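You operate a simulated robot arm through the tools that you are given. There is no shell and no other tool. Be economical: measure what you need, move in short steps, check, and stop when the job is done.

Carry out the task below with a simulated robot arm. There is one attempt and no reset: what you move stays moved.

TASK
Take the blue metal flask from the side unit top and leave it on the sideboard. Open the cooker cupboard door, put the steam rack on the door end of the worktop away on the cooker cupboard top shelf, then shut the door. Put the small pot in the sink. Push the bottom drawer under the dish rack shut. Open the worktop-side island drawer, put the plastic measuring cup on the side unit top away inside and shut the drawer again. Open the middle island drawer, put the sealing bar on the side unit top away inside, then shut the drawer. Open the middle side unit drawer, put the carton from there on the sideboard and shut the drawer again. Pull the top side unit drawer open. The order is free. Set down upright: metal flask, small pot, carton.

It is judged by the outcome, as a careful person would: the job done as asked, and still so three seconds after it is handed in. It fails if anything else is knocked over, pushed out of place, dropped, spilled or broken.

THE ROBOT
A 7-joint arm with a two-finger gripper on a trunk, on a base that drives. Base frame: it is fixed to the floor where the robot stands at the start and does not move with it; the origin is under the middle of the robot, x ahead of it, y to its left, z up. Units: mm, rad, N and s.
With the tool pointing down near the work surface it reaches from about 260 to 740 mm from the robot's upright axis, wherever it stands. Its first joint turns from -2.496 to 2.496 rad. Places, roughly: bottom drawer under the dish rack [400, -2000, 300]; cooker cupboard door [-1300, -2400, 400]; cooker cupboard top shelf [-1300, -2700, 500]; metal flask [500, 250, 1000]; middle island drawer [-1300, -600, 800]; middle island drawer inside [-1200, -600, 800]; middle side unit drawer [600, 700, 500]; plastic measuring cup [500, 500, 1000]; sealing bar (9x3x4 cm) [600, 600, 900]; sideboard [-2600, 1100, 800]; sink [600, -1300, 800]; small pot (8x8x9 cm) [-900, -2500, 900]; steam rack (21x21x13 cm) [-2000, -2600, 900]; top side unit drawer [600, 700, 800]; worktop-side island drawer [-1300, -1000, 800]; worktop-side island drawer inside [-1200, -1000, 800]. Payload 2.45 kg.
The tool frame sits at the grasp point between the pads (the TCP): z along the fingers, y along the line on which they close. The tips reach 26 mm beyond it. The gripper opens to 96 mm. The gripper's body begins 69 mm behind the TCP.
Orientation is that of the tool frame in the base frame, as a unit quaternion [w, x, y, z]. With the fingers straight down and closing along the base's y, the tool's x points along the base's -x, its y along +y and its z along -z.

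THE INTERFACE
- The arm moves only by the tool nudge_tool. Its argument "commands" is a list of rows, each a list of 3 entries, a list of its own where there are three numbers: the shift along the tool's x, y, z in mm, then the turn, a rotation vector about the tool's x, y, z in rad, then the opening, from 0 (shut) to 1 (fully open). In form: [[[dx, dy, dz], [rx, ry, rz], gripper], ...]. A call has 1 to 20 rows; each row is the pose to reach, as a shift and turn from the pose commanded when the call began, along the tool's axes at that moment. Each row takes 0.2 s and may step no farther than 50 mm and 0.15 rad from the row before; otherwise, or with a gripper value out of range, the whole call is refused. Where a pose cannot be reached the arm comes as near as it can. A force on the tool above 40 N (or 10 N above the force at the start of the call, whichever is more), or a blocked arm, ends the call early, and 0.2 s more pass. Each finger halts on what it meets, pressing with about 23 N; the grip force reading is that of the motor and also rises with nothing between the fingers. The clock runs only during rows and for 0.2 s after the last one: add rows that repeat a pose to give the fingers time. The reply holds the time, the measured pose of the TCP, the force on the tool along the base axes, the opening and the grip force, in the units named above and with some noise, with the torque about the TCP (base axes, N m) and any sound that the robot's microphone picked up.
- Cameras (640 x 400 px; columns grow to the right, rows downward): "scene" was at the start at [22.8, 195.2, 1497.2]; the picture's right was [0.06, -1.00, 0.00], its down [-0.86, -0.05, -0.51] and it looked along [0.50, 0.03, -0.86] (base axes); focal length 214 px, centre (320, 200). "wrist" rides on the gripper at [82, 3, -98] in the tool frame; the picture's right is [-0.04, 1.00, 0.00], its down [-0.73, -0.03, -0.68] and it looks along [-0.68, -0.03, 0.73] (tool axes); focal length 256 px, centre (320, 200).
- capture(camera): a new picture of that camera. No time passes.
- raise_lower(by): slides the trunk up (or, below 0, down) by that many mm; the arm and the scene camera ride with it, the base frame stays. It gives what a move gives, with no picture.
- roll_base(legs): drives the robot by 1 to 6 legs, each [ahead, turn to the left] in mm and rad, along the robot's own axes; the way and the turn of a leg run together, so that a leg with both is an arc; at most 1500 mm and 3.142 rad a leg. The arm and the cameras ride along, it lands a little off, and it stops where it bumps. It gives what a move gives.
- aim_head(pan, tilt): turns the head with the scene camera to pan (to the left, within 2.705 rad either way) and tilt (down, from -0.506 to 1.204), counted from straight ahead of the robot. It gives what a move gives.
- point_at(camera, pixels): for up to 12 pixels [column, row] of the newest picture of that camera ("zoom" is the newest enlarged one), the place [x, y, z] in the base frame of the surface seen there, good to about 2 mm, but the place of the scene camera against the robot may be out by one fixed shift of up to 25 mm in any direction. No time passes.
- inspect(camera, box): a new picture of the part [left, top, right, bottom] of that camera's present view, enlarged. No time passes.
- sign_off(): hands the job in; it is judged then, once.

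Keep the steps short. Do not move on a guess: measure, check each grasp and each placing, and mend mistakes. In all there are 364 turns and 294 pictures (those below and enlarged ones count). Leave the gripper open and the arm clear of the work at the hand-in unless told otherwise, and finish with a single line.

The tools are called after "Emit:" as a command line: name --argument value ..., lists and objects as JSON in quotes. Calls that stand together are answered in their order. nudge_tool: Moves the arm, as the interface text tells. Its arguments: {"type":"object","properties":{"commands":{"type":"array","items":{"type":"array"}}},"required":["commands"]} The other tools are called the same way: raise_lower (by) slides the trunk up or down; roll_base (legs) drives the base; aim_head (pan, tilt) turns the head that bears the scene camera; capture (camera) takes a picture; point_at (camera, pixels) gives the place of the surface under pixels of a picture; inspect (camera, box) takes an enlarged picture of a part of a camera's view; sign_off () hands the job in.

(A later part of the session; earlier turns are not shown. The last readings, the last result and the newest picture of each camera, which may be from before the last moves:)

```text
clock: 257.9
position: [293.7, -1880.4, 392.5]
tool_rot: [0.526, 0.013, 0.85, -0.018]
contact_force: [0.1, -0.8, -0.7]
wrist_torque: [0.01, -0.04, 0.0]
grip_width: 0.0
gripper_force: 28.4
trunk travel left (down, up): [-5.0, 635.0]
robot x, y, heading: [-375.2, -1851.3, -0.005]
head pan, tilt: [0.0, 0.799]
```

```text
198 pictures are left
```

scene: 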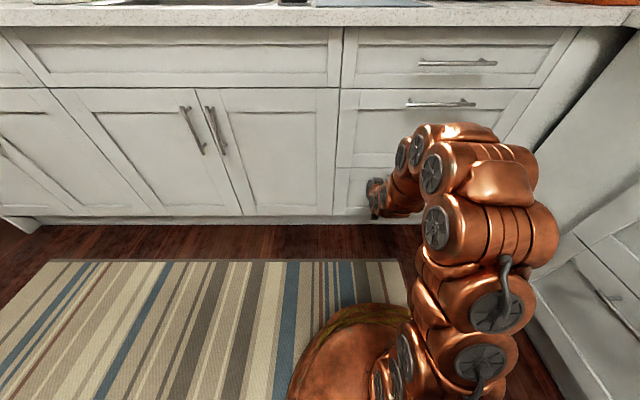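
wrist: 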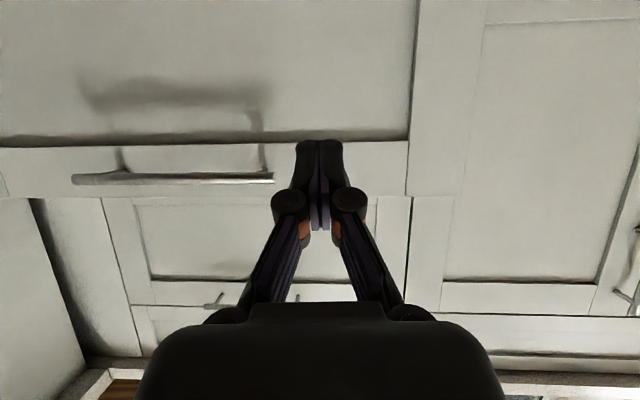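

Emit:
nudge_tool --commands '[[[-4.5, 0, 9], [0, 0, 0], 0], [[-9, 0, 18], [0, 0, 0], 0], [[-13.5, 0, 27], [0, 0, 0], 0], [[-18, 0, 36], [0, 0, 0], 0]]'

Emit:
capture --camera "wrist"

Emit:
point_at --camera "wrist" --pixels '[[230, 60], [230, 120], [380, 60], [450, 60], [450, 120], [380, 160], [450, 180]]'

```text
clock: 258.5
position: [306.7, -1880.9, 391.9]
tool_rot: [0.524, 0.013, 0.851, -0.018]
contact_force: [-29.5, 0.9, 15.8]
wrist_torque: [0.06, -0.42, 0.17]
grip_width: 0.0
gripper_force: 28.5
trunk travel left (down, up): [-5.0, 635.0]
robot x, y, heading: [-375.2, -1853.2, -0.0]
head pan, tilt: [0.0, 0.799]
stopped in row 2: the force on the tool passed its limit at 80 N (the readings are from after the stop); the commanded pose is now the measured one
```

```text
197 pictures are left
```

wrist: 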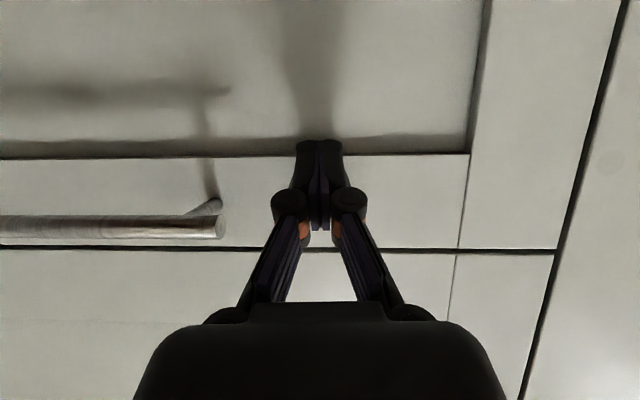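

```text
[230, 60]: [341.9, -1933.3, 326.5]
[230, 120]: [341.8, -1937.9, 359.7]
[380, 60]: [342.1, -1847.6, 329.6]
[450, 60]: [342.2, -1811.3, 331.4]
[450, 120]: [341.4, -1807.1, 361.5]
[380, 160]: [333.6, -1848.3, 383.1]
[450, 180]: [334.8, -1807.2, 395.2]
```

The drawer is flush (frame at x=334, same as its neighbour). I'll back away, raise the trunk, and turn the tool down again.

Emit:
roll_base --legs '[[-200, 0]]'

Emit:
raise_lower --by 400

Emit:
raise_lower --by 170

Emit:
nudge_tool --commands '[[[-15, 0, -15], [0, 0.14, 0], 0.5], [[-30, 0, -35], [0, 0.28, 0], 1], [[-50, 0, -60], [0, 0.42, 0], 1], [[-75, 0, -85], [0, 0.56, 0], 1], [[-95, 0, -110], [0, 0.7, 0], 1], [[-115, 0, -140], [0, 0.84, 0], 1], [[-130, 0, -170], [0, 0.98, 0], 1], [[-145, 0, -205], [0, 1.1, 0], 1]]'

Emit:
aim_head --pan 1.5 --tilt 0.6

Emit:
capture --camera "scene"

```text
clock: 260.1
position: [111.7, -1880.5, 388.8]
tool_rot: [0.524, 0.014, 0.852, -0.018]
contact_force: [0.5, 0.0, -0.6]
wrist_torque: [-0.02, -0.01, 0.0]
grip_width: 0.0
gripper_force: 28.3
trunk travel left (down, up): [-5.0, 635.0]
robot x, y, heading: [-567.5, -1853.4, -0.001]
head pan, tilt: [0.0, 0.799]
```

```text
clock: 263.9
position: [111.1, -1879.1, 789.5]
tool_rot: [0.524, 0.013, 0.852, -0.017]
contact_force: [-0.3, -0.1, -0.6]
wrist_torque: [-0.05, 0.0, -0.02]
grip_width: 0.0
gripper_force: 28.3
trunk travel left (down, up): [-405.0, 235.0]
robot x, y, heading: [-569.8, -1852.5, -0.004]
head pan, tilt: [0.0, 0.799]
```

```text
clock: 265.8
position: [111.0, -1880.2, 959.5]
tool_rot: [0.524, 0.014, 0.851, -0.018]
contact_force: [0.5, 0.9, -0.6]
wrist_torque: [0.0, -0.05, -0.01]
grip_width: 0.0
gripper_force: 29.5
trunk travel left (down, up): [-575.0, 65.0]
robot x, y, heading: [-572.1, -1855.0, 0.001]
head pan, tilt: [0.0, 0.799]
```

```text
clock: 267.6
position: [-6.0, -1872.0, 1182.3]
tool_rot: [0.001, 0.02, 1.0, -0.008]
contact_force: [-0.4, -0.1, 0.2]
wrist_torque: [0.01, 0.01, -0.02]
grip_width: 95.9
gripper_force: 0.1
trunk travel left (down, up): [-575.0, 65.0]
robot x, y, heading: [-567.7, -1851.4, -0.008]
head pan, tilt: [0.0, 0.799]
```

```text
clock: 269.2
position: [-6.7, -1870.5, 1181.8]
tool_rot: [0.002, 0.021, 1.0, -0.008]
contact_force: [0.0, 0.2, -0.7]
wrist_torque: [-0.05, 0.03, -0.01]
grip_width: 96.1
gripper_force: 0.1
trunk travel left (down, up): [-575.0, 65.0]
robot x, y, heading: [-567.6, -1853.9, -0.005]
head pan, tilt: [1.499, 0.6]
```

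```text
196 pictures are left
```

scene: 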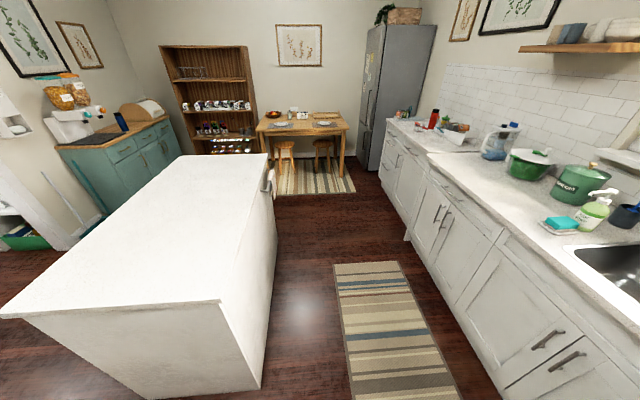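

Emit:
point_at --camera "scene" --pixels '[[222, 300], [258, 385], [275, 240], [268, 160], [420, 240], [268, 185], [275, 175]]'

```text
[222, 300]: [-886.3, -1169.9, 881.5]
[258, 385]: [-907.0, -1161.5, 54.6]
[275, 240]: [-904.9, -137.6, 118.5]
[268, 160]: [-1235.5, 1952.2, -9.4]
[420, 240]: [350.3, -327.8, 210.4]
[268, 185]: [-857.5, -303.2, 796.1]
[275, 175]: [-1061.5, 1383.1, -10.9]
```

The corridor between the island (x≈-860) and the counter (x≈345) is clear. I'll pull the arm in and drive to the side unit.

Emit:
nudge_tool --commands '[[[45, 0, 0], [0, 0, 0], 1], [[90, 0, 0], [0, 0, 0], 1], [[135, 0, 0], [0, 0, 0], 1], [[180, 0, 0], [0, 0, 0], 1], [[225, 0, 0], [0, 0, 0], 1]]'

Emit:
roll_base --legs '[[0, 1.207], [1020, 0], [0, 0.216], [1330, 0], [0, -1.418]]'

Emit:
capture --camera "wrist"

```text
clock: 270.4
position: [-232.9, -1862.4, 1179.0]
tool_rot: [0.0, 0.02, 1.0, -0.008]
contact_force: [0.1, 0.8, 0.2]
wrist_torque: [0.01, 0.07, 0.0]
grip_width: 95.9
gripper_force: 0.1
trunk travel left (down, up): [-575.0, 65.0]
robot x, y, heading: [-568.4, -1854.5, -0.004]
head pan, tilt: [1.499, 0.6]
```

```text
clock: 289.1
position: [352.3, 350.6, 1179.8]
tool_rot: [0.0, 0.032, 0.999, -0.008]
contact_force: [0.2, 0.0, -0.5]
wrist_torque: [0.02, 0.03, -0.03]
grip_width: 95.9
gripper_force: 0.1
trunk travel left (down, up): [-575.0, 65.0]
robot x, y, heading: [17.1, 364.1, -0.027]
head pan, tilt: [1.499, 0.6]
```

```text
195 pictures are left
```

wrist: 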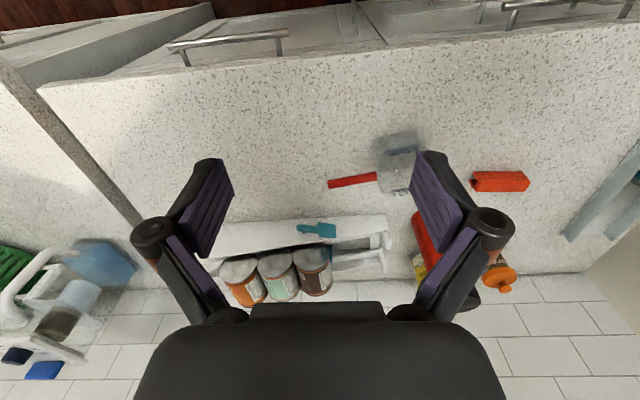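

I'm at the side unit. I'll back off to see the drawer column and open the middle drawer for the carton.

Emit:
roll_base --legs '[[0, -0.57], [-500, 0], [0, 0.6]]'

Emit:
aim_head --pan 0.2 --tilt 0.8

Emit:
capture --camera "scene"

```text
clock: 295.2
position: [-56.2, 640.9, 1180.2]
tool_rot: [0.0, 0.011, 1.0, -0.007]
contact_force: [0.7, -1.0, -0.1]
wrist_torque: [-0.02, 0.0, 0.0]
grip_width: 96.1
gripper_force: 0.0
trunk travel left (down, up): [-575.0, 65.0]
robot x, y, heading: [-394.3, 639.7, 0.013]
head pan, tilt: [1.499, 0.6]
```

```text
clock: 296.7
position: [-58.0, 641.2, 1180.2]
tool_rot: [0.001, 0.01, 1.0, -0.008]
contact_force: [-0.5, 0.2, 0.5]
wrist_torque: [0.02, -0.01, -0.01]
grip_width: 95.9
gripper_force: 0.0
trunk travel left (down, up): [-575.0, 65.0]
robot x, y, heading: [-394.9, 645.7, 0.017]
head pan, tilt: [0.201, 0.799]
```

```text
194 pictures are left
```

scene: 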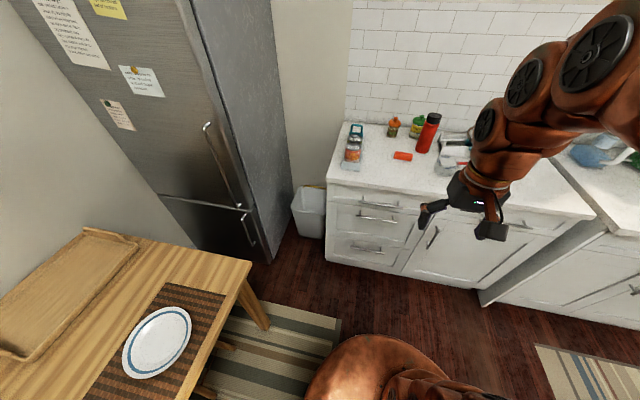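

Emit:
inspect --camera "scene" --box '[310, 110, 470, 290]'

Emit:
point_at --camera "scene" --pixels '[[378, 202], [378, 217], [368, 247], [332, 188], [422, 205], [330, 255], [340, 235], [250, 265], [220, 340], [403, 156], [352, 155], [400, 270]]'

```text
2.22 times, centred on (390, 200) of scene
```

zoom: 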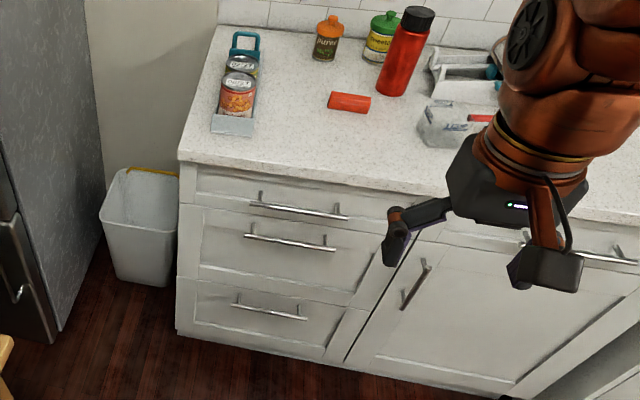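

```text
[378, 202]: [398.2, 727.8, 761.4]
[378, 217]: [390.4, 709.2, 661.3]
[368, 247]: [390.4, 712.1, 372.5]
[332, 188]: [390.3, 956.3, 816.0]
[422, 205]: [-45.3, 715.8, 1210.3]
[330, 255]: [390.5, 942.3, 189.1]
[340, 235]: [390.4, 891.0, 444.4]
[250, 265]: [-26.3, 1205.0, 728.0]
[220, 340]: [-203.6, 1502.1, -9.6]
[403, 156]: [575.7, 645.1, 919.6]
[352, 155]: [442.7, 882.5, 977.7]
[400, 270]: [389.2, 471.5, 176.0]
```

The middle drawer's handle is at z≈707. I'll lower the trunk and turn the tool horizontal, with the fingers closing vertically, in front of that handle.

Emit:
raise_lower --by -400

Emit:
raise_lower --by -125

Emit:
nudge_tool --commands '[[[-18, 4, -3], [0.0806, -0.0806, -0.0806], 1], [[-36, 9, -7], [0.1612, -0.1612, -0.1612], 1], [[-54, 13, -10], [0.2418, -0.2418, -0.2418], 1], [[-72, 18, -14], [0.3224, -0.3224, -0.3224], 1], [[-90, 23, -17], [0.403, -0.403, -0.403], 1], [[-108, 27, -21], [0.4836, -0.4836, -0.4836], 1], [[-126, 32, -24], [0.5642, -0.5642, -0.5642], 1], [[-144, 36, -28], [0.6448, -0.6448, -0.6448], 1], [[-162, 41, -31], [0.7254, -0.7254, -0.7254], 1], [[-180, 46, -35], [0.806, -0.806, -0.806], 1], [[-198, 50, -38], [0.8866, -0.8866, -0.8866], 1], [[-216, 55, -42], [0.9672, -0.9672, -0.9672], 1], [[-234, 60, -45], [1.0478, -1.0478, -1.0478], 1], [[-252, 64, -49], [1.1284, -1.1284, -1.1284], 1], [[-270, 69, -52], [1.209, -1.209, -1.209], 1]]'

Emit:
capture --camera "wrist"

```text
clock: 300.5
position: [-58.4, 641.6, 781.0]
tool_rot: [0.001, 0.011, 1.0, -0.008]
contact_force: [0.6, 0.3, -0.5]
wrist_torque: [0.0, 0.02, 0.0]
grip_width: 95.7
gripper_force: 0.2
trunk travel left (down, up): [-175.0, 465.0]
robot x, y, heading: [-388.1, 643.9, 0.019]
head pan, tilt: [0.201, 0.799]
```

```text
clock: 302.1
position: [-59.1, 642.3, 655.5]
tool_rot: [0.001, 0.01, 1.0, -0.007]
contact_force: [0.0, -0.5, -0.3]
wrist_torque: [-0.02, -0.03, 0.02]
grip_width: 95.9
gripper_force: 0.0
trunk travel left (down, up): [-50.0, 590.0]
robot x, y, heading: [-397.9, 644.4, 0.013]
head pan, tilt: [0.201, 0.799]
```

```text
clock: 305.3
position: [215.4, 685.4, 736.4]
tool_rot: [-0.47, 0.511, -0.469, 0.545]
contact_force: [-0.4, 3.0, -1.1]
wrist_torque: [0.02, -0.21, -0.32]
grip_width: 95.9
gripper_force: 0.1
out of reach, approached as far as the arm can: row 14, 15
trunk travel left (down, up): [-50.0, 590.0]
robot x, y, heading: [-393.5, 644.9, 0.014]
head pan, tilt: [0.201, 0.799]
```

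```text
192 pictures are left
```

wrist: 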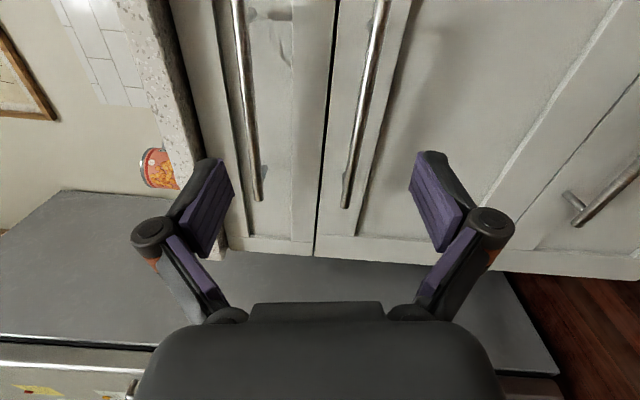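

Emit:
point_at --camera "wrist" --pixels '[[245, 90], [258, 195], [238, 20], [365, 90], [347, 200], [378, 20], [340, 100], [310, 150], [400, 150], [270, 230]]'

```text
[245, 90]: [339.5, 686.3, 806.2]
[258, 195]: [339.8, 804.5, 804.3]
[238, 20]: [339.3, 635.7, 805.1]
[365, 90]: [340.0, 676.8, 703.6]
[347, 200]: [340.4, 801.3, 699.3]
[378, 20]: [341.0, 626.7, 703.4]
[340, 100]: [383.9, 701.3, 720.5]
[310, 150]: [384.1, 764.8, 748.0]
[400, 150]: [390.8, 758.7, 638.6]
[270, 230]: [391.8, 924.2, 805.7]
```

The middle handle is at x=346, z=703, y 600–810. I'll correct the orientation and move to just in front of it.

Emit:
nudge_tool --commands '[[[-10, 10, 15], [-0.012, -0.011, 0.04], 0.6], [[-20, 21, 30], [-0.024, -0.022, 0.08], 0.6], [[-30, 31, 45], [-0.035, -0.033, 0.117], 0.6]]'

Emit:
capture --camera "wrist"

```text
clock: 306.1
position: [260.2, 718.1, 690.9]
tool_rot: [0.52, -0.484, 0.53, -0.463]
contact_force: [0.6, -0.3, -0.3]
wrist_torque: [-0.03, -0.01, 0.01]
grip_width: 57.6
gripper_force: 0.0
trunk travel left (down, up): [-50.0, 590.0]
robot x, y, heading: [-397.5, 643.3, 0.018]
head pan, tilt: [0.201, 0.799]
```

```text
191 pictures are left
```

wrist: 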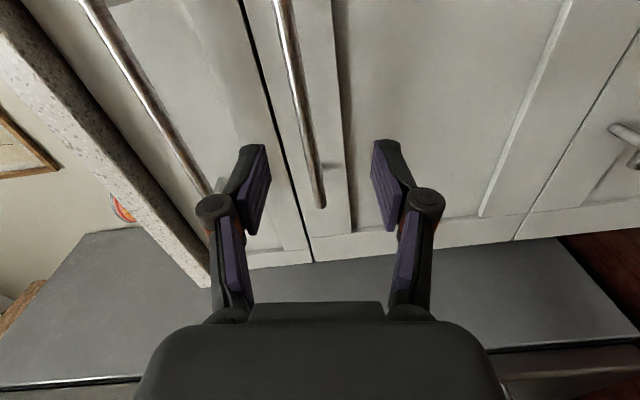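

Emit:
nudge_tool --commands '[[[7, -13, 0], [0.031, 0.011, -0.103], 0.6], [[7, -13, 40], [0.031, 0.011, -0.103], 0.6], [[7, -13, 40], [0.031, 0.011, -0.103], 0.6]]'

Emit:
capture --camera "wrist"

```text
clock: 306.9
position: [301.0, 711.3, 700.8]
tool_rot: [-0.499, 0.501, -0.5, 0.5]
contact_force: [-0.1, -0.6, 0.2]
wrist_torque: [0.01, -0.03, 0.0]
grip_width: 57.2
gripper_force: 0.0
trunk travel left (down, up): [-50.0, 590.0]
robot x, y, heading: [-397.6, 643.8, 0.013]
head pan, tilt: [0.201, 0.799]
```

```text
190 pictures are left
```

wrist: 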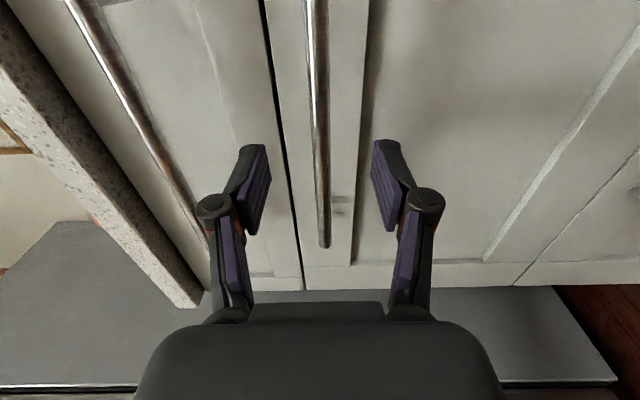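

The bar is centred. I'll go forward 41 mm and close.

Emit:
nudge_tool --commands '[[[0, 0, 20], [0, 0, 0], 0.6], [[0, 0, 41], [0, 0, 0], 0.6], [[0, 0, 41], [0, 0, 0], 0], [[0, 0, 41], [0, 0, 0], 0], [[0, 0, 41], [0, 0, 0], 0], [[0, 0, 41], [0, 0, 0], 0], [[0, 0, 41], [0, 0, 0], 0]]'

```text
clock: 308.5
position: [342.1, 710.5, 699.4]
tool_rot: [-0.5, 0.5, -0.499, 0.501]
contact_force: [1.5, -0.9, 11.2]
wrist_torque: [0.94, -0.04, -0.14]
grip_width: 10.6
gripper_force: 37.3
trunk travel left (down, up): [-50.0, 590.0]
robot x, y, heading: [-393.1, 639.0, 0.014]
head pan, tilt: [0.201, 0.799]
```

Gripped. I'll pull by reversing 260 mm.

Emit:
roll_base --legs '[[-130, 0], [-130, 0]]'

Emit:
capture --camera "scene"

```text
clock: 310.6
position: [80.0, 707.2, 699.4]
tool_rot: [-0.5, 0.501, -0.498, 0.501]
contact_force: [-0.8, 27.9, 15.4]
wrist_torque: [0.86, -0.08, 0.45]
grip_width: 10.5
gripper_force: 37.9
trunk travel left (down, up): [-50.0, 590.0]
robot x, y, heading: [-657.7, 642.3, 0.017]
head pan, tilt: [0.201, 0.799]
```

```text
189 pictures are left
```

scene: 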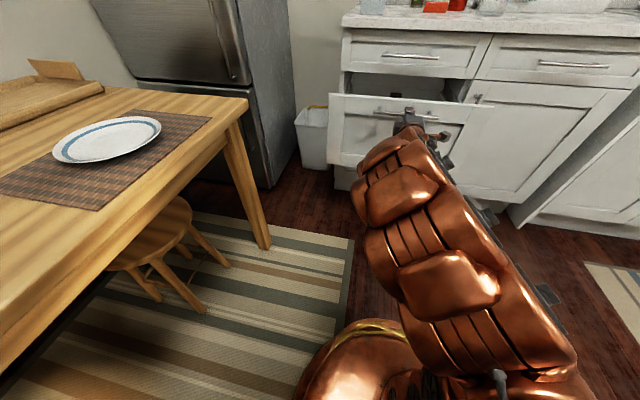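

The drawer is open 260 mm. I'll release, back off, and raise to look inside for the carton.

Emit:
nudge_tool --commands '[[[0, 0, 0], [0, 0, 0], 0.5], [[0, 0, 0], [0, 0, 0], 0.6], [[0, 0, 0], [0, 0, 0], 0.6], [[0, 0, 0], [0, 0, 0], 0.6]]'

Emit:
roll_base --legs '[[-80, 0]]'

Emit:
raise_lower --by 400

Emit:
aim_head --pan 0.05 --tilt 0.7

Emit:
capture --camera "scene"

```text
clock: 311.6
position: [81.1, 706.7, 701.2]
tool_rot: [-0.5, 0.5, -0.5, 0.501]
contact_force: [-0.6, 1.2, 0.6]
wrist_torque: [0.01, 0.01, 0.01]
grip_width: 57.6
gripper_force: 0.1
trunk travel left (down, up): [-50.0, 590.0]
robot x, y, heading: [-655.3, 638.8, 0.022]
head pan, tilt: [0.201, 0.799]
```

```text
clock: 312.7
position: [1.4, 705.8, 698.9]
tool_rot: [-0.5, 0.5, -0.5, 0.5]
contact_force: [0.4, -0.4, -0.7]
wrist_torque: [0.01, -0.01, 0.02]
grip_width: 57.4
gripper_force: 0.1
trunk travel left (down, up): [-50.0, 590.0]
robot x, y, heading: [-736.2, 639.0, 0.016]
head pan, tilt: [0.201, 0.799]
```

```text
clock: 316.5
position: [0.6, 705.6, 1099.8]
tool_rot: [-0.5, 0.5, -0.5, 0.5]
contact_force: [-0.4, -0.5, -0.9]
wrist_torque: [-0.03, -0.01, -0.02]
grip_width: 57.6
gripper_force: 0.1
trunk travel left (down, up): [-450.0, 190.0]
robot x, y, heading: [-731.8, 639.2, 0.012]
head pan, tilt: [0.201, 0.799]
```

```text
clock: 317.2
position: [1.2, 705.2, 1100.6]
tool_rot: [-0.499, 0.499, -0.5, 0.501]
contact_force: [-0.7, -0.5, 0.2]
wrist_torque: [0.0, 0.06, 0.0]
grip_width: 57.5
gripper_force: 0.0
trunk travel left (down, up): [-450.0, 190.0]
robot x, y, heading: [-736.5, 640.1, 0.015]
head pan, tilt: [0.051, 0.7]
```

```text
188 pictures are left
```

scene: 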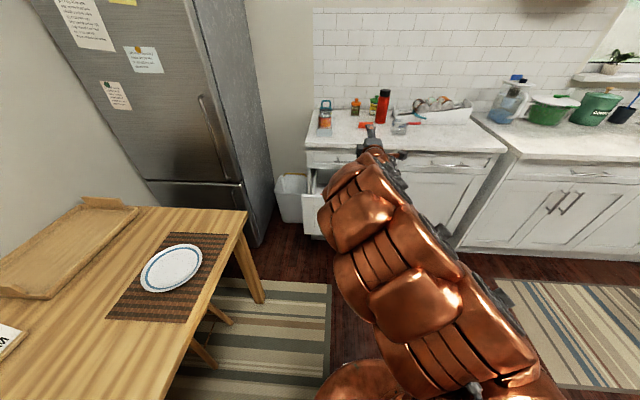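

The arm blocks the view. I'll turn the tool down and use the wrist camera over the drawer.

Emit:
nudge_tool --commands '[[[0, -5, -10], [-0.0806, 0.0806, 0.0806], 0.8], [[0, -10, -20], [-0.1612, 0.1612, 0.1612], 1], [[0, -15, -30], [-0.2418, 0.2418, 0.2418], 1], [[0, -20, -40], [-0.3224, 0.3224, 0.3224], 1], [[0, -25, -50], [-0.403, 0.403, 0.403], 1], [[0, -30, -60], [-0.4836, 0.4836, 0.4836], 1], [[0, -35, -70], [-0.5642, 0.5642, 0.5642], 1], [[0, -40, -80], [-0.6448, 0.6448, 0.6448], 1], [[0, -45, -95], [-0.7254, 0.7254, 0.7254], 1], [[0, -50, -110], [-0.806, 0.806, 0.806], 1], [[0, -55, -125], [-0.8866, 0.8866, 0.8866], 1], [[0, -60, -145], [-0.9672, 0.9672, 0.9672], 1], [[0, -65, -165], [-1.0478, 1.0478, 1.0478], 1], [[0, -70, -185], [-1.1284, 1.1284, 1.1284], 1], [[0, -75, -205], [-1.209, 1.209, 1.209], 1]]'

Emit:
roll_base --legs '[[400, 0]]'

Emit:
capture --camera "wrist"

```text
clock: 320.4
position: [-182.4, 704.0, 1124.9]
tool_rot: [0.04, -0.04, 0.998, -0.041]
contact_force: [-1.5, 0.1, -0.3]
wrist_torque: [0.01, -0.01, 0.01]
grip_width: 96.1
gripper_force: 0.0
out of reach, approached as far as the arm can: row 14, 15
trunk travel left (down, up): [-450.0, 190.0]
robot x, y, heading: [-739.4, 635.1, 0.018]
head pan, tilt: [0.051, 0.7]
```

```text
clock: 322.9
position: [221.9, 710.5, 1125.8]
tool_rot: [0.04, -0.04, 0.998, -0.041]
contact_force: [-0.2, 0.2, -0.2]
wrist_torque: [-0.02, 0.03, 0.0]
grip_width: 96.0
gripper_force: 0.0
trunk travel left (down, up): [-450.0, 190.0]
robot x, y, heading: [-329.0, 643.8, 0.016]
head pan, tilt: [0.051, 0.7]
```

```text
187 pictures are left
```

wrist: 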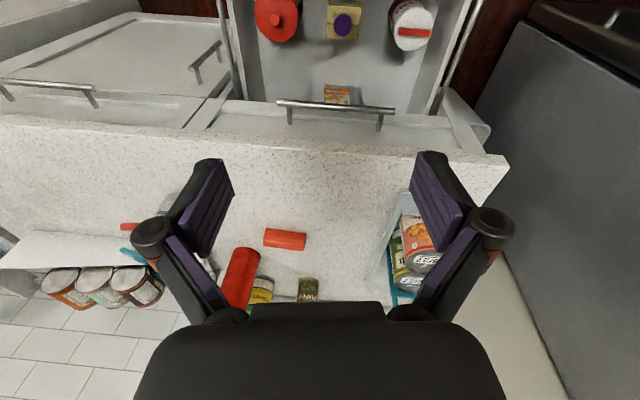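

Emit:
nudge_tool --commands '[[[45, 0, 0], [0, 0, 0], 1], [[90, 0, 0], [0, 0, 0], 1], [[135, 0, 0], [0, 0, 0], 1], [[170, 0, 0], [0, 0, 0], 1]]'

Emit:
capture --camera "wrist"

```text
clock: 323.9
position: [53.6, 695.9, 1112.3]
tool_rot: [0.041, -0.041, 0.997, -0.04]
contact_force: [0.7, 0.3, -0.9]
wrist_torque: [0.0, 0.05, 0.01]
grip_width: 96.2
gripper_force: 0.0
trunk travel left (down, up): [-450.0, 190.0]
robot x, y, heading: [-330.7, 643.3, 0.017]
head pan, tilt: [0.051, 0.7]
```

```text
186 pictures are left
```

wrist: 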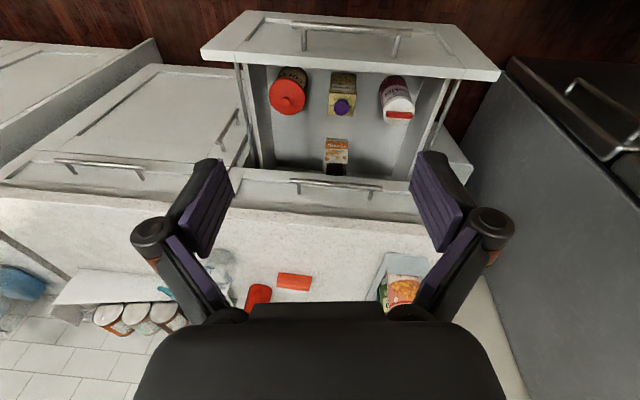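

Now the drawer contents are visible. I'll zoom in on them.

Emit:
inspect --camera "wrist" --box '[230, 40, 460, 190]'

Emit:
point_at --camera "wrist" --pixels '[[342, 105], [342, 90], [342, 77], [333, 110], [354, 110], [336, 145], [335, 160], [336, 170], [290, 100], [397, 110], [360, 130], [345, 60]]'

```text
2.67 times, centred on (345, 115) of wrist
```

zoom: 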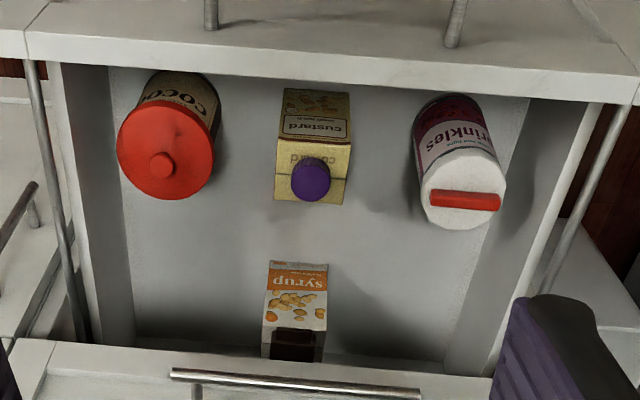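

```text
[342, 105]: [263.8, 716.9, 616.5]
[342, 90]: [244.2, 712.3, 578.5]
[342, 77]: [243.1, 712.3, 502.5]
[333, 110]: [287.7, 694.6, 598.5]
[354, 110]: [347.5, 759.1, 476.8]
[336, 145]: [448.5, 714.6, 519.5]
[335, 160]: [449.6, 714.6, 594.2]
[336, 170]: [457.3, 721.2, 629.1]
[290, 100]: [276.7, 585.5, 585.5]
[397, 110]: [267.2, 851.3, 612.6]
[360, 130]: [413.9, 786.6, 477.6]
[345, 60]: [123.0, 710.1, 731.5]
```

Emit:
inspect --camera "wrist" --box '[315, 65, 375, 185]'

```text
3.33 times, centred on (345, 125) of wrist
```

zoom: 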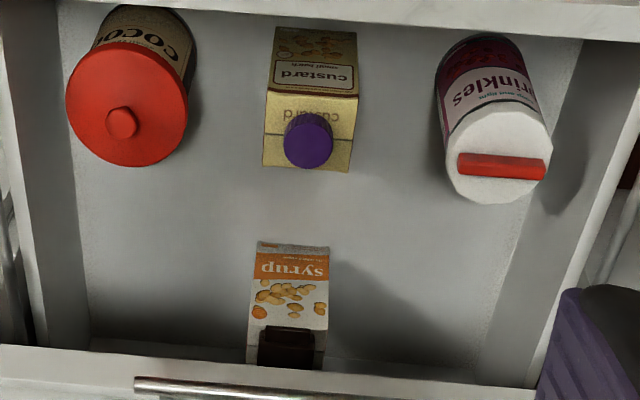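

There are two carton-like items, "custard" with a purple cap and "syrup" at the back. I'll lower the camera for a better side view of both.

Emit:
raise_lower --by -230

Emit:
inspect --camera "wrist" --box '[230, 80, 450, 260]'

```text
clock: 326.4
position: [52.5, 695.7, 882.1]
tool_rot: [0.041, -0.041, 0.997, -0.042]
contact_force: [0.5, 0.6, -0.1]
wrist_torque: [0.01, 0.01, 0.0]
grip_width: 95.8
gripper_force: 0.0
trunk travel left (down, up): [-220.0, 420.0]
robot x, y, heading: [-335.1, 648.4, 0.014]
head pan, tilt: [0.051, 0.7]
```

```text
2.22 times, centred on (340, 170) of wrist
```

zoom: 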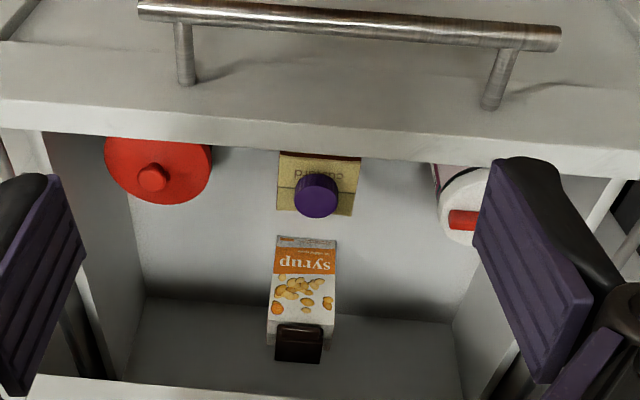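

Emit:
nudge_tool --commands '[[[-45, 0, 10], [0, 0, 0], 1], [[-90, 0, 20], [0, 0, 0], 1], [[-130, 0, 30], [0, 0, 0], 1]]'

Emit:
capture --camera "wrist"

Emit:
inspect --camera "wrist" --box '[240, 40, 400, 240]'

```text
clock: 327.1
position: [183.5, 703.4, 862.4]
tool_rot: [0.04, -0.04, 0.998, -0.042]
contact_force: [-0.5, -0.1, 0.0]
wrist_torque: [-0.02, -0.02, 0.0]
grip_width: 96.0
gripper_force: 0.0
trunk travel left (down, up): [-220.0, 420.0]
robot x, y, heading: [-330.6, 645.5, 0.011]
head pan, tilt: [0.051, 0.7]
```

```text
182 pictures are left
```

wrist: 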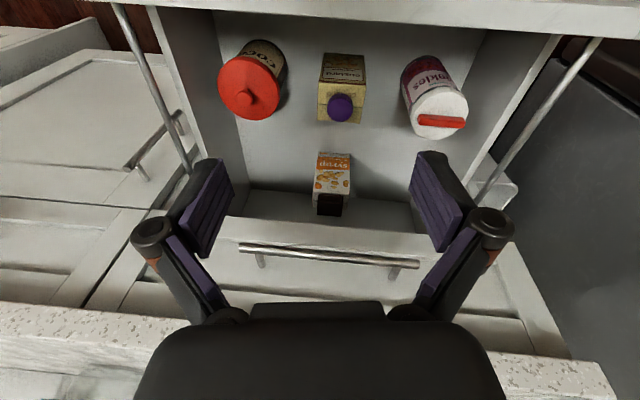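

```text
2.00 times, centred on (320, 140) of wrist
```

zoom: 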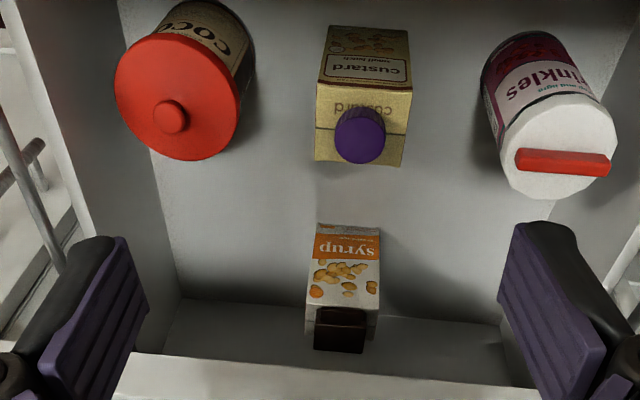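

I'll open the drawer further to see the back item properly, by hooking closed fingers behind the drawer front at y≈650 between the items.

Emit:
nudge_tool --commands '[[[5, -20, 10], [-0.041, 0.04, 0.04], 0], [[10, -39, 20], [-0.082, 0.08, 0.08], 0], [[15, -39, 65], [-0.082, 0.08, 0.08], 0], [[18, -39, 105], [-0.082, 0.08, 0.08], 0], [[20, -39, 105], [-0.082, 0.08, 0.08], 0], [[20, -39, 105], [-0.082, 0.08, 0.08], 0]]'

Emit:
capture --camera "wrist"

```text
clock: 328.6
position: [178.0, 654.8, 759.1]
tool_rot: [0.001, 0.0, 1.0, 0.0]
contact_force: [-0.2, 1.1, 0.4]
wrist_torque: [0.01, 0.01, 0.02]
grip_width: 0.0
gripper_force: 23.1
trunk travel left (down, up): [-220.0, 420.0]
robot x, y, heading: [-330.5, 647.1, 0.013]
head pan, tilt: [0.051, 0.7]
```

```text
180 pictures are left
```

wrist: 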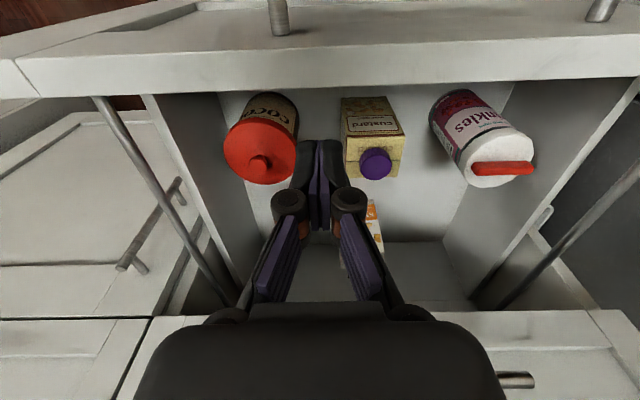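

Emit:
point_at --camera "wrist" --pixels '[[320, 60], [320, 84], [260, 155], [376, 165], [350, 120], [390, 120], [320, 100], [400, 155]]'

```text
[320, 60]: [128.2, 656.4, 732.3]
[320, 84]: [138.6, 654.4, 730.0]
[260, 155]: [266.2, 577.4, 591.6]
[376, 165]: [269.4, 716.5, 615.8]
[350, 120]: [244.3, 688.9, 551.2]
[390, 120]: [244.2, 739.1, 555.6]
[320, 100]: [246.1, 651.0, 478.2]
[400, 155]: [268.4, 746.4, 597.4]
```

Emit:
nudge_tool --commands '[[[3, 0, 25], [0, 0, 0], 0], [[5, 0, 50], [0, 0, 0], 0]]'

Emit:
roll_base --legs '[[-100, 0], [-70, 0]]'

Emit:
capture --camera "wrist"

```text
clock: 329.1
position: [173.4, 653.7, 709.6]
tool_rot: [0.001, -0.001, 1.0, 0.0]
contact_force: [-0.3, -0.1, 0.7]
wrist_torque: [-0.03, -0.04, 0.01]
grip_width: 0.1
gripper_force: 22.2
trunk travel left (down, up): [-220.0, 420.0]
robot x, y, heading: [-332.4, 648.0, 0.016]
head pan, tilt: [0.051, 0.7]
```

```text
clock: 330.9
position: [5.5, 650.8, 709.9]
tool_rot: [0.0, -0.001, 1.0, 0.0]
contact_force: [0.3, -0.9, -0.2]
wrist_torque: [0.0, 0.01, -0.03]
grip_width: 0.0
gripper_force: 28.9
trunk travel left (down, up): [-220.0, 420.0]
robot x, y, heading: [-499.4, 639.7, 0.012]
head pan, tilt: [0.051, 0.7]
```

```text
179 pictures are left
```

wrist: 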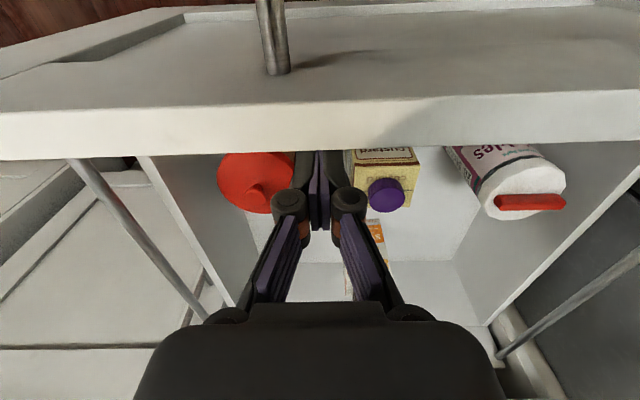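

Emit:
raise_lower --by 250

Emit:
capture --camera "wrist"

Emit:
inspect --camera "wrist" --box '[230, 60, 470, 260]'

```text
clock: 333.5
position: [4.8, 650.3, 961.5]
tool_rot: [0.001, -0.001, 1.0, 0.0]
contact_force: [-0.2, 0.6, -0.1]
wrist_torque: [-0.02, -0.03, 0.02]
grip_width: 0.0
gripper_force: 28.6
trunk travel left (down, up): [-470.0, 170.0]
robot x, y, heading: [-497.4, 641.3, 0.016]
head pan, tilt: [0.051, 0.7]
```

```text
178 pictures are left
```

wrist: 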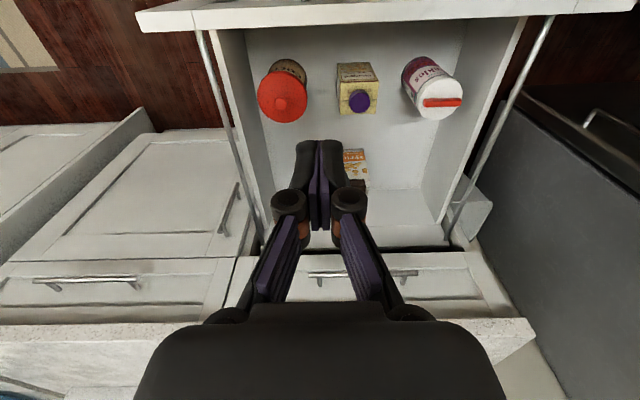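

```text
2.00 times, centred on (350, 160) of wrist
```

zoom: 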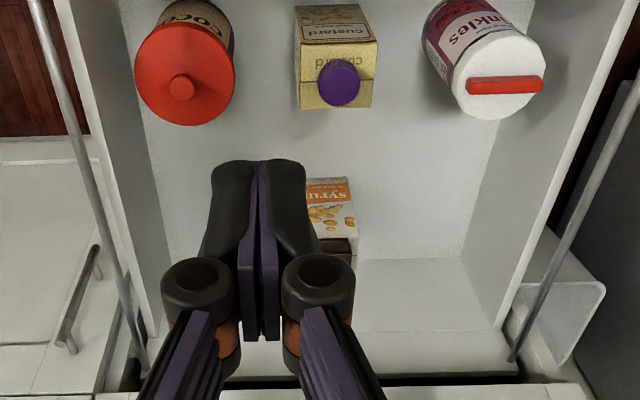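

The drawer is fully open. I'll shift the arm aside to see the back item from above.

Emit:
nudge_tool --commands '[[[-40, -25, 0], [0, 0, 0], 0.5], [[-80, -50, 0], [0, 0, 0], 1], [[-120, -80, 0], [0, 0, 0], 1]]'

Emit:
capture --camera "wrist"

Emit:
inspect --camera "wrist" --box '[300, 0, 480, 160]'

```text
clock: 334.3
position: [125.8, 568.0, 959.5]
tool_rot: [0.001, 0.0, 1.0, -0.002]
contact_force: [-0.8, 0.4, 0.1]
wrist_torque: [-0.01, -0.02, -0.01]
grip_width: 69.6
gripper_force: 0.2
trunk travel left (down, up): [-470.0, 170.0]
robot x, y, heading: [-497.6, 642.8, 0.016]
head pan, tilt: [0.051, 0.7]
```

```text
176 pictures are left
```

wrist: 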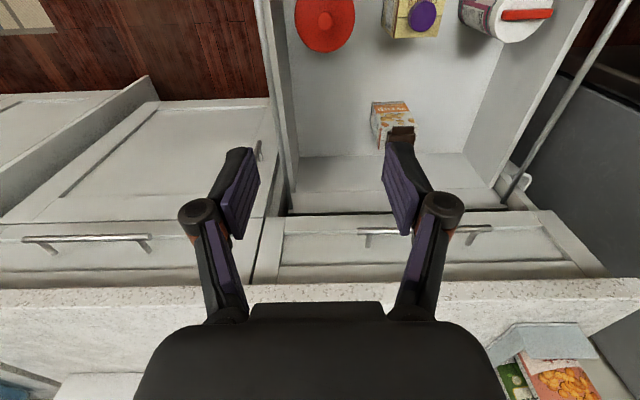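

```text
2.50 times, centred on (390, 80) of wrist
```

zoom: 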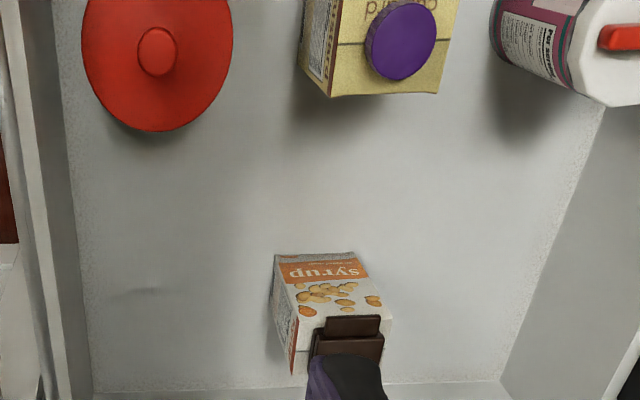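

Emit:
nudge_tool --commands '[[[0, 40, 0], [0, 0, 0], 1], [[10, 80, 0], [0, 0, 0], 1], [[20, 120, 0], [0, 0, 0], 1], [[20, 150, 0], [0, 0, 0], 1]]'

Emit:
inspect --camera "wrist" --box '[240, 40, 400, 200]'

```text
clock: 335.3
position: [105.8, 720.1, 960.1]
tool_rot: [0.0, -0.002, 1.0, 0.0]
contact_force: [-0.8, -0.8, -0.7]
wrist_torque: [0.06, 0.0, -0.01]
grip_width: 96.3
gripper_force: 0.1
trunk travel left (down, up): [-470.0, 170.0]
robot x, y, heading: [-496.0, 635.6, 0.012]
head pan, tilt: [0.051, 0.7]
```

```text
2.50 times, centred on (320, 120) of wrist
```

zoom: 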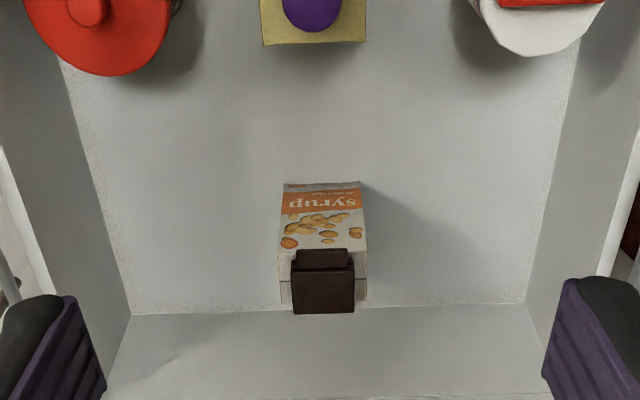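

Both have a boxy shape, so I need a closer look. I'll take enlarged views and dimensions.

Emit:
inspect --camera "wrist" --box '[295, 75, 345, 125]'

Emit:
point_at --camera "zoom" --pixels '[[200, 150], [440, 150], [200, 260], [440, 260], [300, 280], [300, 340], [300, 380], [180, 370], [440, 370], [300, 200], [220, 300], [420, 300]]'

```text
8.00 times, centred on (320, 100) of wrist
```

zoom: 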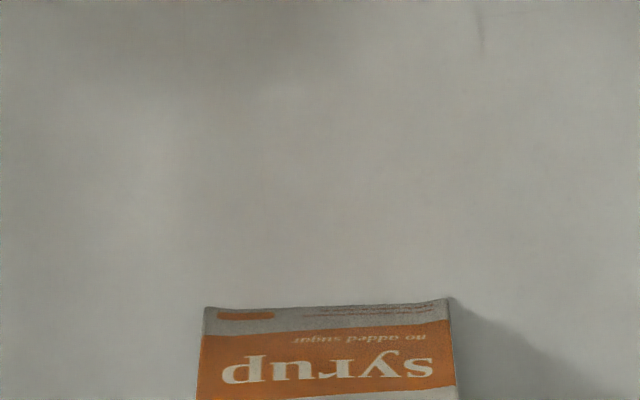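

```text
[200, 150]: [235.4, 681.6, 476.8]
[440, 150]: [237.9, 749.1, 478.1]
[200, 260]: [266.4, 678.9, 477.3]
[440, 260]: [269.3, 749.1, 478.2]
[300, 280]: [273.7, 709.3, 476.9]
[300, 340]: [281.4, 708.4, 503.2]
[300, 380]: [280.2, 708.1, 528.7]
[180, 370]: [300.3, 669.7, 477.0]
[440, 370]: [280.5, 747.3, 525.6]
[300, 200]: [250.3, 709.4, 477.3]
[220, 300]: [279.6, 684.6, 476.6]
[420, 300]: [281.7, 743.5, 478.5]
```

Emit:
inspect --camera "wrist" --box '[290, 105, 350, 175]'

Emit:
point_at --camera "zoom" --pixels '[[180, 60], [470, 60], [300, 60], [200, 250], [450, 250], [310, 230], [310, 290], [200, 350], [440, 350], [320, 380], [320, 330]]'

Emit:
inspect --camera "wrist" --box '[280, 20, 360, 80]'

```text
5.71 times, centred on (320, 140) of wrist
```

zoom: 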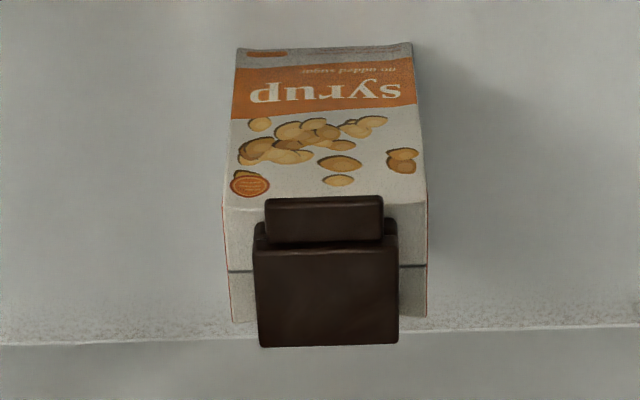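

```text
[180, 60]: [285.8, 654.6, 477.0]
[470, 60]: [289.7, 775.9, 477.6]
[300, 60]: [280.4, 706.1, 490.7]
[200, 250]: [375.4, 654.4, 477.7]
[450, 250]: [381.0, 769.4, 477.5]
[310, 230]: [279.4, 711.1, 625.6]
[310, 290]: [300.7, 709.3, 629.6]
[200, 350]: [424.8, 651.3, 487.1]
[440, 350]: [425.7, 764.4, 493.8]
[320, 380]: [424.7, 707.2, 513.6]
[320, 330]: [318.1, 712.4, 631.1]
```

```text
6.67 times, centred on (320, 50) of wrist
```

zoom: 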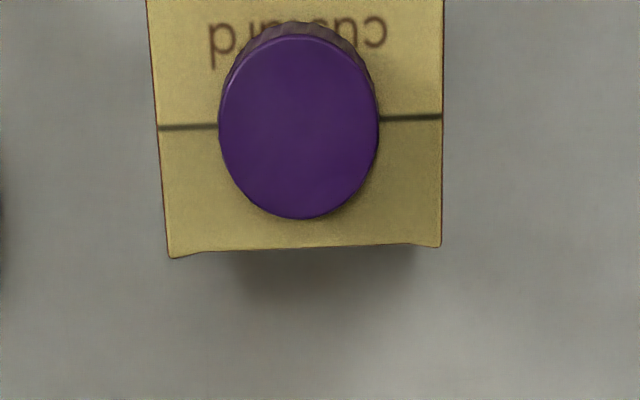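

Both share the brick form with different caps. The pantry may show similar goods for comparison, so I'll look there from here.

Emit:
aim_head --pan -2.7 --tilt 0.15

Emit:
capture --camera "scene"

```text
clock: 337.7
position: [105.0, 719.2, 960.3]
tool_rot: [0.001, 0.0, 1.0, 0.0]
contact_force: [0.1, -0.1, -0.8]
wrist_torque: [0.02, 0.0, 0.03]
grip_width: 95.9
gripper_force: 0.0
trunk travel left (down, up): [-470.0, 170.0]
robot x, y, heading: [-500.8, 642.4, 0.014]
head pan, tilt: [-2.7, 0.15]
```

```text
170 pictures are left
```

scene: 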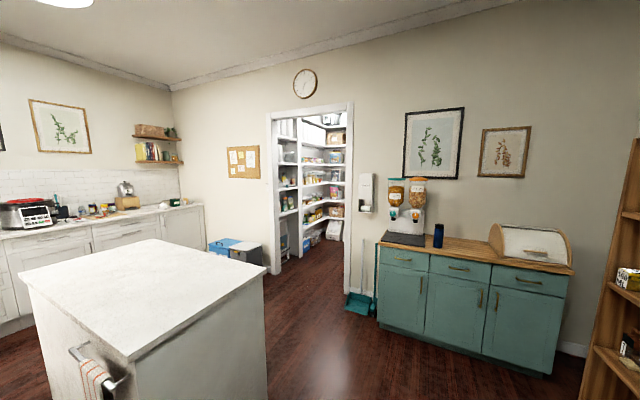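

Emit:
inspect --camera "scene" --box '[270, 110, 350, 250]'

```text
2.86 times, centred on (310, 180) of scene
```

zoom: 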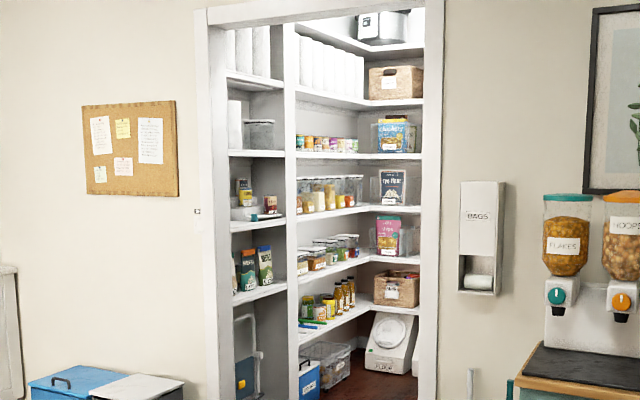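

Emit:
inspect --camera "scene" --box '[294, 170, 318, 188]'

Emit:
inspect --camera "scene" --box '[292, 168, 300, 216]'

Emit:
inspect --camera "scene" --box '[274, 168, 304, 216]'

```text
16.00 times, centred on (306, 179) of scene
```

zoom: 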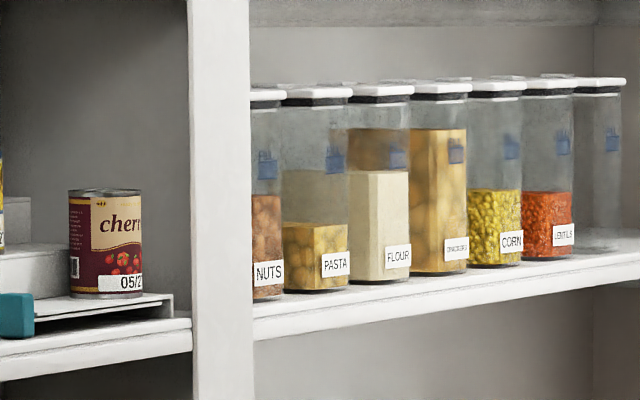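

```text
8.33 times, centred on (296, 192) of scene
```

zoom: 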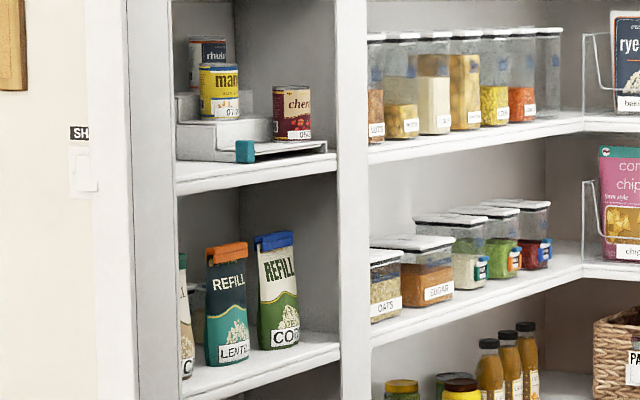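

```text
8.33 times, centred on (289, 192) of scene
```

zoom: 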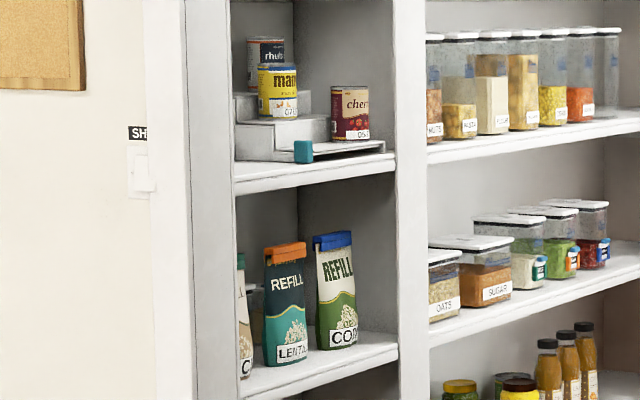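

I judge the custard pack, a classic screw-cap carton, to be "the carton". I'll measure it with the wrist camera, moving the arm back a little first.

Emit:
nudge_tool --commands '[[[45, 3, 0], [0, 0, 0], 1], [[90, 6, 0], [0, 0, 0], 1]]'

Emit:
capture --camera "wrist"

Emit:
inspect --camera "wrist" --box '[240, 20, 420, 160]'

```text
clock: 338.3
position: [14.6, 727.1, 958.9]
tool_rot: [0.001, -0.001, 1.0, -0.001]
contact_force: [1.1, -0.4, -0.7]
wrist_torque: [-0.01, 0.05, 0.0]
grip_width: 96.0
gripper_force: 0.2
trunk travel left (down, up): [-470.0, 170.0]
robot x, y, heading: [-497.4, 642.5, 0.011]
head pan, tilt: [-2.7, 0.15]
```

```text
165 pictures are left
```

wrist: 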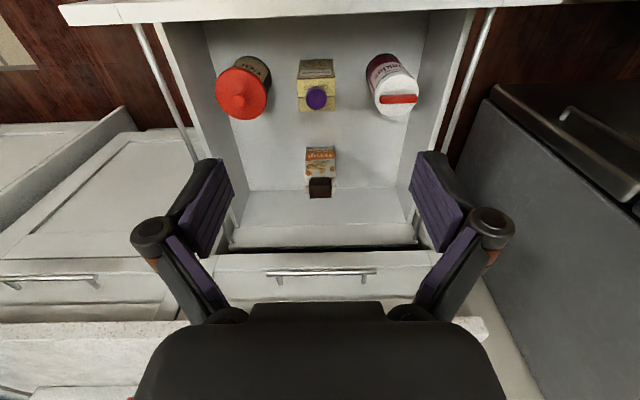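

```text
2.86 times, centred on (330, 90) of wrist
```

zoom: 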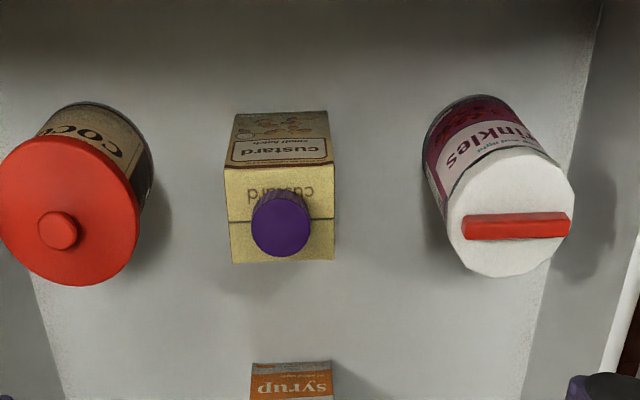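

Emit:
point_at --camera "zoom" --pixels '[[228, 172], [333, 170], [236, 255], [331, 252], [280, 225], [280, 168], [134, 215], [450, 210], [240, 118], [325, 118], [280, 70], [60, 230]]'

Emit:
point_at --camera "wrist" --pixels '[[320, 8], [320, 20], [250, 15]]'

```text
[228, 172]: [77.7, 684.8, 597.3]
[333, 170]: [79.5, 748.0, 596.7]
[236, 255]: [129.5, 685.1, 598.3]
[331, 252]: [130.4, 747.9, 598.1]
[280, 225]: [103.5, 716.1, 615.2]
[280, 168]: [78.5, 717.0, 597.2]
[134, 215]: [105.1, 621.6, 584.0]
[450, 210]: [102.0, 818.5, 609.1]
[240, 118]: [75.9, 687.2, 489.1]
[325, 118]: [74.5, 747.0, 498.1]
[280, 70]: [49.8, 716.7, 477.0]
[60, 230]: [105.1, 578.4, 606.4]
```

```text
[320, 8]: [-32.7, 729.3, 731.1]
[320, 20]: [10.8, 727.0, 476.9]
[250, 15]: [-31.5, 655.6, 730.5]
```

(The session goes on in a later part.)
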